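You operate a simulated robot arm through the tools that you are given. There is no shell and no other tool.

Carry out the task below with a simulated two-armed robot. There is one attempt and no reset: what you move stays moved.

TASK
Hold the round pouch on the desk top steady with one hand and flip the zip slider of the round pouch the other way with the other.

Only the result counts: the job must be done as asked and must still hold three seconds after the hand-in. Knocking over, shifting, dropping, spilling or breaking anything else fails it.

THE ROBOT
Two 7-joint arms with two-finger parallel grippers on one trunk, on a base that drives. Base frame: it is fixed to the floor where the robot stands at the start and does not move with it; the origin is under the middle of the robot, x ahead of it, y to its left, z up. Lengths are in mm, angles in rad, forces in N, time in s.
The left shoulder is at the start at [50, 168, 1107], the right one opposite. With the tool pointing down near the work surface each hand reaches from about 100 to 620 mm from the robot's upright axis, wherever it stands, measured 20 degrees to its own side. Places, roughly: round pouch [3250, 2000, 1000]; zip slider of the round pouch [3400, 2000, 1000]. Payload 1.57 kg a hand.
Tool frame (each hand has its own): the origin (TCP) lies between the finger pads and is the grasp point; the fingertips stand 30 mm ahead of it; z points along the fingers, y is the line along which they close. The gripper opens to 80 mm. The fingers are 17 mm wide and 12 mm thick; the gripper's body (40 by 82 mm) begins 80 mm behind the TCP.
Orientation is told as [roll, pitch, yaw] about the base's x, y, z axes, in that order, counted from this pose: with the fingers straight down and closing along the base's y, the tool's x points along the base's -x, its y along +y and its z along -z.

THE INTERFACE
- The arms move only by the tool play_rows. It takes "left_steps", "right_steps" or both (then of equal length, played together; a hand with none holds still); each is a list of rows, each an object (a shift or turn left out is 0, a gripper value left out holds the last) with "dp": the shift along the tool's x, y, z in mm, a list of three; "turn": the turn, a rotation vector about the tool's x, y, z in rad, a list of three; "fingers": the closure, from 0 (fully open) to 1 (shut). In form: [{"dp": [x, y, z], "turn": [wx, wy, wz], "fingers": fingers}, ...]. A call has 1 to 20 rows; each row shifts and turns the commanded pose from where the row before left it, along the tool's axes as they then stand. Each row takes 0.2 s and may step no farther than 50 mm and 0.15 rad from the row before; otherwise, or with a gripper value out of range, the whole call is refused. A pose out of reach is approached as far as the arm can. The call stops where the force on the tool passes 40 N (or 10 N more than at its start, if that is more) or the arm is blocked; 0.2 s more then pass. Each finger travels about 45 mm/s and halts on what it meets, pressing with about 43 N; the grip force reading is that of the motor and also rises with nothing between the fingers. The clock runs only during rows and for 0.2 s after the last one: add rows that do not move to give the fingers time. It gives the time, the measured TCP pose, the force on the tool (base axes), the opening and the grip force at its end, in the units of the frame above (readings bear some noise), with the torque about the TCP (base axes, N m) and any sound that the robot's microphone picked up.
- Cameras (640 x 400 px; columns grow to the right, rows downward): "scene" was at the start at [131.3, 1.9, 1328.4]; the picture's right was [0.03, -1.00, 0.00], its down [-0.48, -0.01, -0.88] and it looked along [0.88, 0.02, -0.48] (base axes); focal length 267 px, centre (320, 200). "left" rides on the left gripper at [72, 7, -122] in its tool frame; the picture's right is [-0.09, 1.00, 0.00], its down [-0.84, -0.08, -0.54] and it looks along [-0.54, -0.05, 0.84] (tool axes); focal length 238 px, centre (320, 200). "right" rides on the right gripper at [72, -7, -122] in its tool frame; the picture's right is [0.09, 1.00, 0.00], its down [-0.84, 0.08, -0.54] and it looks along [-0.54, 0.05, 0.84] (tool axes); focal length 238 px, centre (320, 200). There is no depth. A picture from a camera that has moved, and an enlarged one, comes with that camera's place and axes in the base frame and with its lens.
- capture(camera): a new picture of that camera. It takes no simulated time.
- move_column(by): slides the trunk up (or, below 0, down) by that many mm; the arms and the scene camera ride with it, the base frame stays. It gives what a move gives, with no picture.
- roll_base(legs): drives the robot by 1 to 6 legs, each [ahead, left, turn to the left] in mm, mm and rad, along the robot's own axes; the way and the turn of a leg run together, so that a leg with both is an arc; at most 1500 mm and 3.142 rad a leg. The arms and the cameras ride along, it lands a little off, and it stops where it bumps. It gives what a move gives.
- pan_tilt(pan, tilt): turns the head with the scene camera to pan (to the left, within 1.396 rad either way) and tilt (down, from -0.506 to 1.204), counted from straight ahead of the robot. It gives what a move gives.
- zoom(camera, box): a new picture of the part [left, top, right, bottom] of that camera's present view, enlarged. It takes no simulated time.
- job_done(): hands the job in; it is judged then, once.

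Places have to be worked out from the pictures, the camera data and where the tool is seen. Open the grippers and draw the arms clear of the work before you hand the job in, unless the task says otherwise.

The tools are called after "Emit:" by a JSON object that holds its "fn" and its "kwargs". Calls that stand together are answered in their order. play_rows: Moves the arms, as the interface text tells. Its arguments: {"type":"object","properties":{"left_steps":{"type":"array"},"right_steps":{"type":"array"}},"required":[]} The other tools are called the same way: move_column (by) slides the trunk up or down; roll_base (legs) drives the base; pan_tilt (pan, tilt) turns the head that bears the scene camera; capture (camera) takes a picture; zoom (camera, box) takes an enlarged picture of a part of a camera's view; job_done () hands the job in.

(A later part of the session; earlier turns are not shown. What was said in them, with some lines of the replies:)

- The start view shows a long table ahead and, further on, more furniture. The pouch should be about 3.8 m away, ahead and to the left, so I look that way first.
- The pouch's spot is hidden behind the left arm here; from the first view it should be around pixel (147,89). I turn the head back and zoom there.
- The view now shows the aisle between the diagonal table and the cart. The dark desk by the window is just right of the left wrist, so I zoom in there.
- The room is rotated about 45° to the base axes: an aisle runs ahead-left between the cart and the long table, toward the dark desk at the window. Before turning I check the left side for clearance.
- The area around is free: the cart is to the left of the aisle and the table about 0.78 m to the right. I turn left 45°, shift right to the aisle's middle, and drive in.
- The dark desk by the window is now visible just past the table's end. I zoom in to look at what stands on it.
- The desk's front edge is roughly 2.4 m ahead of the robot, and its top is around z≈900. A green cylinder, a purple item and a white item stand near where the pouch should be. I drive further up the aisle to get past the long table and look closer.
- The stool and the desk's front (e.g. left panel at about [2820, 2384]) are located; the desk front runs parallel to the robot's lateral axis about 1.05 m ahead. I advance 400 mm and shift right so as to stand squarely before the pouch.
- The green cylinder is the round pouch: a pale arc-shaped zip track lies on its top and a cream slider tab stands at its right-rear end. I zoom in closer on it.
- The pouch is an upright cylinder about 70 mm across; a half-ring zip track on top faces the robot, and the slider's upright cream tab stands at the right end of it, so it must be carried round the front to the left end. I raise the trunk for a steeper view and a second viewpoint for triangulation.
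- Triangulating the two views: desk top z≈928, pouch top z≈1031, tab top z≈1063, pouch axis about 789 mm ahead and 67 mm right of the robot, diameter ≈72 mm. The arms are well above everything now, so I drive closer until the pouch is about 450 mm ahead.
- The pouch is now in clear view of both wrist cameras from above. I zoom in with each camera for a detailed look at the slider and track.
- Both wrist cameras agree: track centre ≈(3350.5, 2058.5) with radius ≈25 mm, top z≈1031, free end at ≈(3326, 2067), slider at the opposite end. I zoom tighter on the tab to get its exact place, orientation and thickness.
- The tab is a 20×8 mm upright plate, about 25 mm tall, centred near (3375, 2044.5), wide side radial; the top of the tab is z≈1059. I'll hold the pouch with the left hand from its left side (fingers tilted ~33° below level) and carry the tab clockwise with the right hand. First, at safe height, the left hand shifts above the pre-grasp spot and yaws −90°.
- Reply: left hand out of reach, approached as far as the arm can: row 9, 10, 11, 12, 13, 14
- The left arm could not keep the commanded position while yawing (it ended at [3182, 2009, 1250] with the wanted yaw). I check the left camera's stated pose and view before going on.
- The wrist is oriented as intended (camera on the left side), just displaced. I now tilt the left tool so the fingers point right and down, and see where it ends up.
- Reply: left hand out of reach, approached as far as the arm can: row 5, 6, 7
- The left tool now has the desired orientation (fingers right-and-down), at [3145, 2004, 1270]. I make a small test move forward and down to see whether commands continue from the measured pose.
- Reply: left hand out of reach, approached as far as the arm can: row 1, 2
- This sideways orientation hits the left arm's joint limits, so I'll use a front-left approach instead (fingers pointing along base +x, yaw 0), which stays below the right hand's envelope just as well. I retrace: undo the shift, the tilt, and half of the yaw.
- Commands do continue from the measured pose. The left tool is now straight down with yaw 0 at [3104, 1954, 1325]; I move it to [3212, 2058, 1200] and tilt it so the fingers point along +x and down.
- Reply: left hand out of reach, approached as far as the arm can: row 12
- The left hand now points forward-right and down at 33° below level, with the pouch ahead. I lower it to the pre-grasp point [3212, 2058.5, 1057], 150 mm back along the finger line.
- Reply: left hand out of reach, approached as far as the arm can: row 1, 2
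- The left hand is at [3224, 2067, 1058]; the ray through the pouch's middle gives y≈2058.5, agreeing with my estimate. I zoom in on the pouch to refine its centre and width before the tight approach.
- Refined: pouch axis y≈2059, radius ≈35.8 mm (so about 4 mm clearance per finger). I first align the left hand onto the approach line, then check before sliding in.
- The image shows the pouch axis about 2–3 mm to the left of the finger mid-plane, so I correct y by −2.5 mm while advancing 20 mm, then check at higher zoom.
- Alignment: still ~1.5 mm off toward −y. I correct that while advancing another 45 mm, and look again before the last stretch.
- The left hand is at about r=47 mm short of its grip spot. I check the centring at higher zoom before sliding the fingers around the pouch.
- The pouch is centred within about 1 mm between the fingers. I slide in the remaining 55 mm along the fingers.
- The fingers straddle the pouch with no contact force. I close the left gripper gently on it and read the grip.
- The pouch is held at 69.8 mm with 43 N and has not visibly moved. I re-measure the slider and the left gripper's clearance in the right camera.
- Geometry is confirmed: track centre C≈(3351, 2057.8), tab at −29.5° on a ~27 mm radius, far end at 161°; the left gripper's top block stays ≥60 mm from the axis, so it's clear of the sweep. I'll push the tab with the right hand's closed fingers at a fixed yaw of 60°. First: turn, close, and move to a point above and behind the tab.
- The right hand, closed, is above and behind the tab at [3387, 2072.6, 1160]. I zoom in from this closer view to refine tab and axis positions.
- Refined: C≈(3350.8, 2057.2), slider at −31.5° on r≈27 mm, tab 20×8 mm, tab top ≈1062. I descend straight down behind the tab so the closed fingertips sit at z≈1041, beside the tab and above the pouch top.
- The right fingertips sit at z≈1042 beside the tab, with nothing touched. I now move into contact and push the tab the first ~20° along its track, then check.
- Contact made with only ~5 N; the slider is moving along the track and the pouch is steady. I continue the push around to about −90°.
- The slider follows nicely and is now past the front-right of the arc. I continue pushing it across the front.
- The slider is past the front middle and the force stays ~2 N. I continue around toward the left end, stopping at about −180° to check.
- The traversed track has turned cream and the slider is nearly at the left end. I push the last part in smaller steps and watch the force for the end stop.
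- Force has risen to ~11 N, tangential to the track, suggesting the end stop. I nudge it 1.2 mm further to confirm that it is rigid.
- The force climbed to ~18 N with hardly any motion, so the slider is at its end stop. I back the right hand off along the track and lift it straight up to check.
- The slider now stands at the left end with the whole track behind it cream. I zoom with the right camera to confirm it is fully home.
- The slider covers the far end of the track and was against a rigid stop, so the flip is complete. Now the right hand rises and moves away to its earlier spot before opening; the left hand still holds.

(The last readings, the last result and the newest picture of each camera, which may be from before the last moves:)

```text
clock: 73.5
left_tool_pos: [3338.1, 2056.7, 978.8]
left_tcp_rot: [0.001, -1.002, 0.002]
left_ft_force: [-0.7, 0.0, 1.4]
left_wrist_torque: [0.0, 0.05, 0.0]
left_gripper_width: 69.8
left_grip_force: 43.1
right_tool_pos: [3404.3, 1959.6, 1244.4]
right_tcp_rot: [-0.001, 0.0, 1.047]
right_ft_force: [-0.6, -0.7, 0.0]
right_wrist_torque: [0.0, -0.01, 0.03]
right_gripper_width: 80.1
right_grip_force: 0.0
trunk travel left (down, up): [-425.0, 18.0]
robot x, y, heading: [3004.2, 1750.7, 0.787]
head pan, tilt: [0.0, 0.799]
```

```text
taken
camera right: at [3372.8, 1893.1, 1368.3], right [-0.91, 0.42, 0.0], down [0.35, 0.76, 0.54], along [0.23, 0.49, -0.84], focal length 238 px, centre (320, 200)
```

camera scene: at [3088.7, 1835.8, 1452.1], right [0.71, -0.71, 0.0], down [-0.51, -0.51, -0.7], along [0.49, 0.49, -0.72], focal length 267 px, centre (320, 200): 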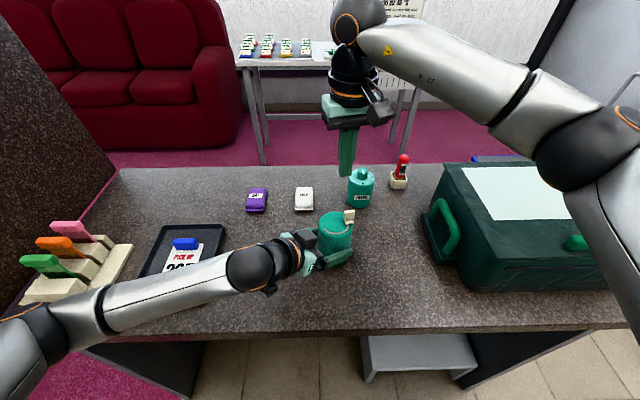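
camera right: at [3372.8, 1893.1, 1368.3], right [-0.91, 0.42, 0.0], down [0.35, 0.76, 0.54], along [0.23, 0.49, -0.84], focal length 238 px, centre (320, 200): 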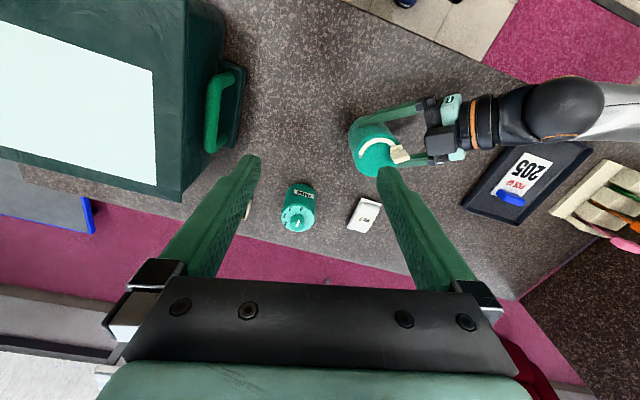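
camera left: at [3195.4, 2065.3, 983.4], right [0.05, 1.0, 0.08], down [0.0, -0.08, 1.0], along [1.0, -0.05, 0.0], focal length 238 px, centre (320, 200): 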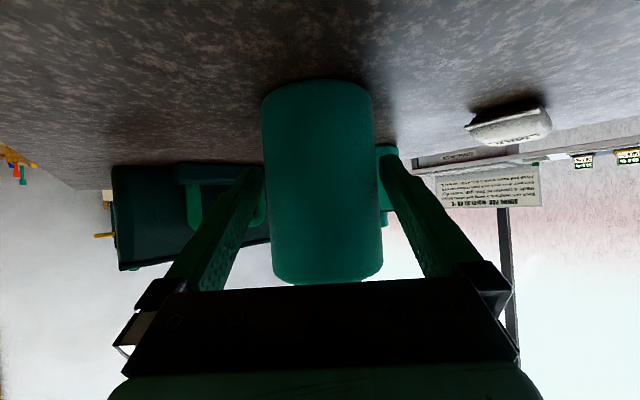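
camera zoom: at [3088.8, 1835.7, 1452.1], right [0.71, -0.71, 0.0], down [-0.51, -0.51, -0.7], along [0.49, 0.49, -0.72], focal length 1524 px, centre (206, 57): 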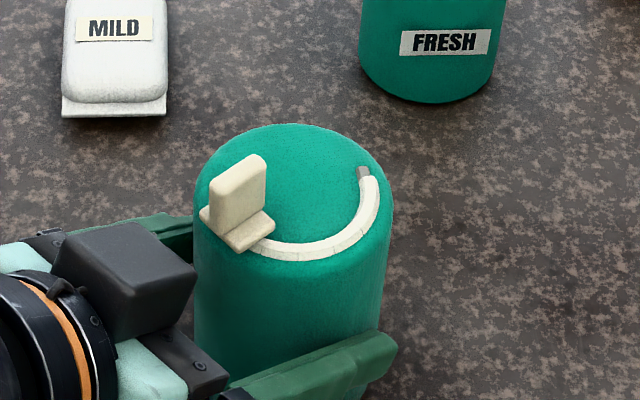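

Both readings are quiet and the slider stays at the left end. One more close look from the right camera to measure its final angle before releasing the pouch.

Emit:
{"fn": "zoom", "kwargs": {"camera": "right", "box": [340, 100, 420, 180]}}

Emit:
{"fn": "zoom", "kwargs": {"camera": "scene", "box": [316, 205, 346, 235]}}

```text
5.00 times, centred on (380, 140) of right
camera zoom: at [3372.8, 1893.1, 1368.3], right [-0.91, 0.42, 0.0], down [0.35, 0.76, 0.54], along [0.23, 0.49, -0.84], focal length 1192 px, centre (20, 500)
```

zoom: 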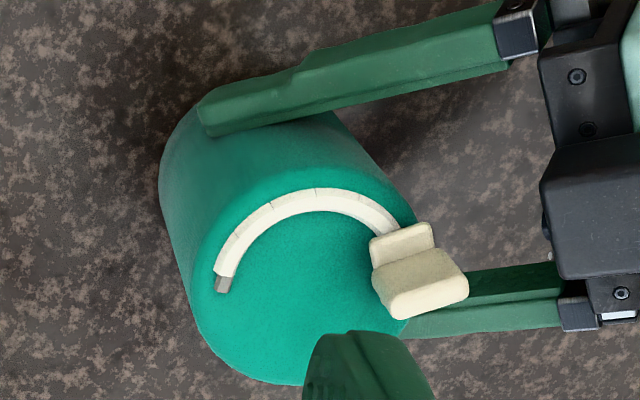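

```text
13.33 times, centred on (331, 220) of scene
camera zoom: at [3088.8, 1835.7, 1452.1], right [0.71, -0.71, 0.0], down [-0.51, -0.51, -0.7], along [0.49, 0.49, -0.72], focal length 3556 px, centre (173, -67)
```

zoom: 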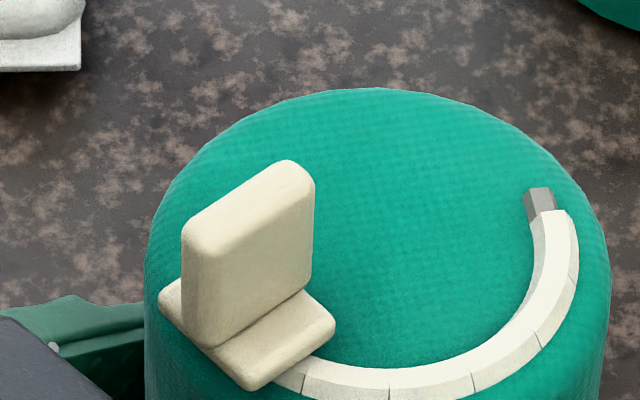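

The tab stands radially at the left end with the track fully closed behind it. I now open the left gripper, letting the pouch stand, and withdraw straight back along the fingers.

Emit:
{"fn": "play_rows", "kwargs": {"left_steps": [{"fingers": 0.0}, {}, {}, {}]}}

Emit:
{"fn": "zoom", "kwargs": {"camera": "left", "box": [220, 60, 420, 290]}}

```text
clock: 74.5
left_tool_pos: [3338.2, 2057.9, 977.4]
left_tcp_rot: [0.001, -1.002, 0.0]
left_ft_force: [-0.3, -0.4, -0.2]
left_wrist_torque: [-0.01, -0.03, 0.02]
left_gripper_width: 80.1
left_grip_force: 0.1
right_tool_pos: [3404.7, 1957.8, 1244.9]
right_tcp_rot: [-0.001, 0.002, 1.048]
right_ft_force: [0.8, 1.1, -1.1]
right_wrist_torque: [0.0, -0.02, -0.02]
right_gripper_width: 79.9
right_grip_force: 0.1
trunk travel left (down, up): [-425.0, 18.0]
robot x, y, heading: [3001.2, 1752.5, 0.786]
head pan, tilt: [0.0, 0.799]
```

```text
1.74 times, centred on (320, 175) of left
camera zoom: at [3195.2, 2065.3, 983.5], right [0.05, 1.0, 0.08], down [0.0, -0.08, 1.0], along [1.0, -0.05, 0.0], focal length 414 px, centre (320, 244)
```

zoom: 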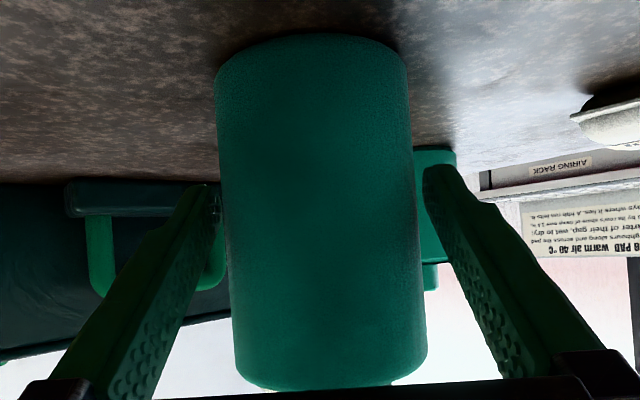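

The gripper is open (80 mm) with daylight on both sides of the pouch. I withdraw the left hand 160 mm straight back along its fingers.

Emit:
{"fn": "play_rows", "kwargs": {"left_steps": [{"dp": [0, 0, -25]}, {"dp": [0, 0, -30]}, {"dp": [0, 0, -35]}, {"dp": [0, 0, -35]}, {"dp": [0, 0, -35]}, {}]}}

Emit:
{"fn": "capture", "kwargs": {"camera": "scene"}}

Emit:
{"fn": "zoom", "kwargs": {"camera": "scene", "box": [270, 170, 410, 270]}}

```text
clock: 75.9
left_tool_pos: [3216.2, 2064.7, 1057.6]
left_tcp_rot: [0.0, -1.003, 0.004]
left_ft_force: [0.5, -0.4, -0.7]
left_wrist_torque: [0.04, 0.0, 0.01]
left_gripper_width: 79.8
left_grip_force: 0.0
left hand out of reach, approached as far as the arm can: row 5
right_tool_pos: [3404.3, 1958.3, 1245.0]
right_tcp_rot: [0.0, 0.001, 1.046]
right_ft_force: [-0.1, -0.3, 0.6]
right_wrist_torque: [0.03, -0.02, 0.02]
right_gripper_width: 80.0
right_grip_force: 0.1
trunk travel left (down, up): [-425.0, 18.0]
robot x, y, heading: [3004.4, 1750.8, 0.787]
head pan, tilt: [0.0, 0.799]
```

```text
taken
camera scene: at [3089.0, 1835.7, 1452.1], right [0.71, -0.71, 0.0], down [-0.51, -0.51, -0.7], along [0.49, 0.49, -0.72], focal length 267 px, centre (320, 200)
```

scene: 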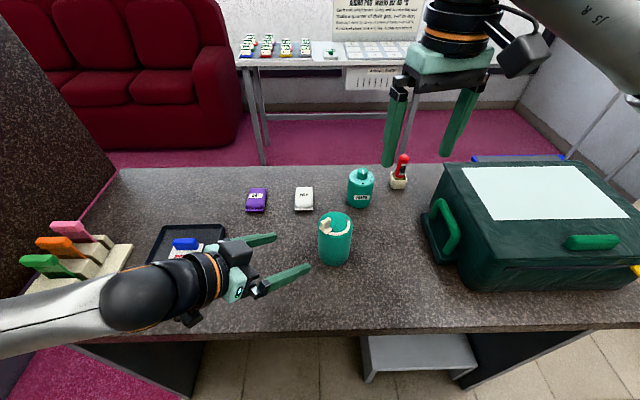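

```text
4.00 times, centred on (340, 220) of scene
camera zoom: at [3089.0, 1835.7, 1452.1], right [0.71, -0.71, 0.0], down [-0.51, -0.51, -0.7], along [0.49, 0.49, -0.72], focal length 1067 px, centre (240, 120)
```

zoom: 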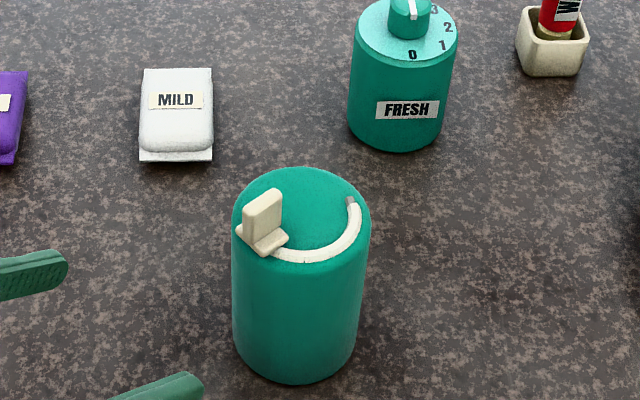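

The pouch stands in place with its slider at the left end, and the neighbours are untouched. I raise the left hand a bit further clear and take a final look.

Emit:
{"fn": "play_rows", "kwargs": {"left_steps": [{"dp": [-25.2, 0, -16.2]}, {"dp": [-25.2, 0, -16.2]}, {"dp": [-25.2, 0, -16.2]}, {}, {}]}}

Emit:
{"fn": "capture", "kwargs": {"camera": "scene"}}

Emit:
{"fn": "zoom", "kwargs": {"camera": "scene", "box": [300, 190, 380, 250]}}

```text
clock: 77.1
left_tool_pos: [3229.6, 2075.3, 1144.4]
left_tcp_rot: [0.002, -1.0, 0.002]
left_ft_force: [0.0, 0.3, -0.6]
left_wrist_torque: [0.02, 0.0, -0.01]
left_gripper_width: 79.9
left_grip_force: 0.1
left hand out of reach, approached as far as the arm can: row 1, 2
right_tool_pos: [3404.7, 1958.1, 1244.8]
right_tcp_rot: [0.0, -0.001, 1.048]
right_ft_force: [1.0, 0.4, -0.6]
right_wrist_torque: [0.0, 0.0, 0.01]
right_gripper_width: 79.9
right_grip_force: 0.1
trunk travel left (down, up): [-425.0, 18.0]
robot x, y, heading: [3002.7, 1749.9, 0.788]
head pan, tilt: [0.0, 0.799]
```

```text
taken
camera scene: at [3089.0, 1835.8, 1452.1], right [0.71, -0.71, 0.0], down [-0.51, -0.51, -0.7], along [0.49, 0.49, -0.72], focal length 267 px, centre (320, 200)
```

scene: 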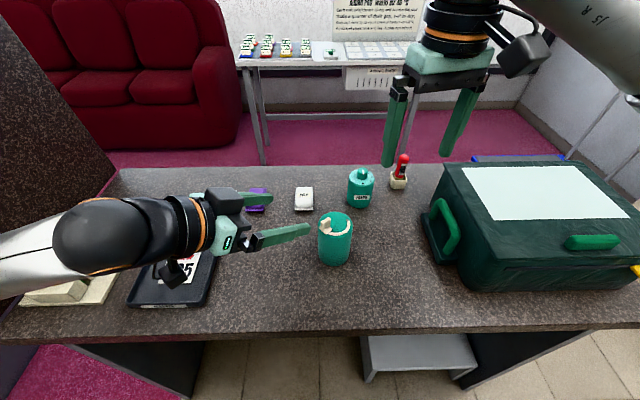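

```text
6.67 times, centred on (340, 220) of scene
camera zoom: at [3089.0, 1835.8, 1452.1], right [0.71, -0.71, 0.0], down [-0.51, -0.51, -0.7], along [0.49, 0.49, -0.72], focal length 1778 px, centre (187, 67)
```

zoom: 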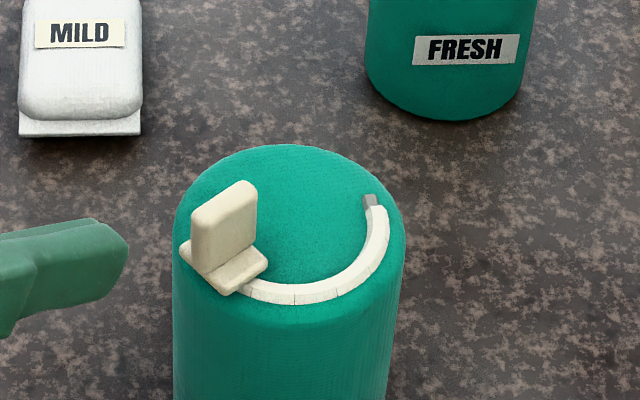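

The slider rests at the left end. The left arm now hides the card holder from view, so I check from another head angle that it is undisturbed.

Emit:
{"fn": "pan_tilt", "kwargs": {"pan": 0.7, "tilt": 0.8}}

Emit:
{"fn": "capture", "kwargs": {"camera": "scene"}}

Emit:
{"fn": "capture", "kwargs": {"camera": "right"}}

```text
clock: 78.1
left_tool_pos: [3230.5, 2075.1, 1142.8]
left_tcp_rot: [0.001, -1.0, 0.001]
left_ft_force: [0.7, -0.1, -0.4]
left_wrist_torque: [0.01, 0.03, -0.02]
left_gripper_width: 80.1
left_grip_force: 0.1
right_tool_pos: [3403.1, 1959.8, 1246.3]
right_tcp_rot: [0.001, 0.001, 1.048]
right_ft_force: [0.1, -0.7, -0.2]
right_wrist_torque: [-0.01, -0.01, 0.02]
right_gripper_width: 80.0
right_grip_force: 0.0
trunk travel left (down, up): [-425.0, 18.0]
robot x, y, heading: [3003.6, 1751.4, 0.786]
head pan, tilt: [0.7, 0.799]
```

```text
taken
camera scene: at [3038.7, 1859.1, 1452.1], right [1.0, -0.08, 0.0], down [-0.06, -0.71, -0.7], along [0.06, 0.69, -0.72], focal length 267 px, centre (320, 200)
```

scene: 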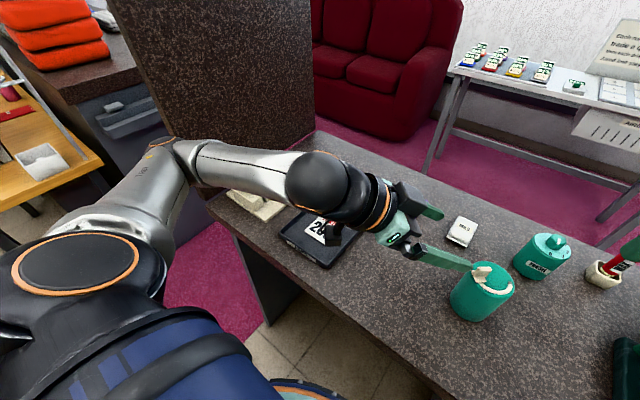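

```text
taken
camera right: at [3372.9, 1893.2, 1368.3], right [-0.91, 0.42, 0.0], down [0.35, 0.76, 0.54], along [0.23, 0.49, -0.84], focal length 238 px, centre (320, 200)
```

right: 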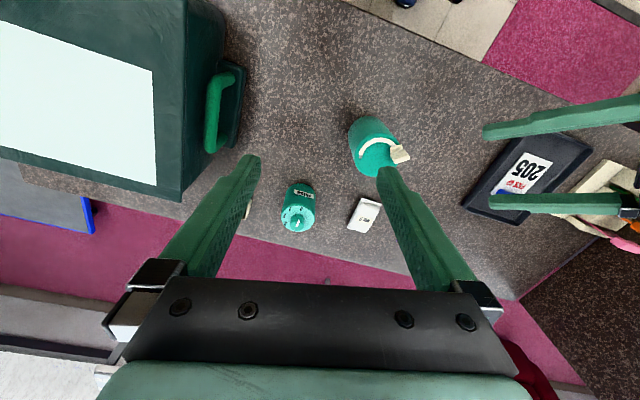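

Everything on the desk is undisturbed, the pouch stands free with its slider at the opposite end, and both hands are open and clear. I hand in the job.

Emit:
{"fn": "job_done", "kwargs": {}}

```text
The job is handed in.
```

I moved the round pouch's zip slider from the right end of its track to the left end and handed the job in; the handover gave no verdict, so I don't know yet how it was judged.

- **Holding:** the left hand gripped the pouch body at about 43 N throughout. The pouch gave by about 1–2 mm when I pressed the slider against its stop, then sprang back.
- **Slider:** the right hand, fingers closed, pushed the tab clockwise around the track with only a few newtons. At the left end the force rose to about 18 N with almost no further motion. I took that as the end stop; the picture angles were too rough to confirm the exact final angle.
- **At hand-in:** the pouch stood free, both grippers were open and clear, and the last pictures showed the nearby items in place. The card holder on the left was partly hidden by the left arm in those views. The arm read no contact force near it.
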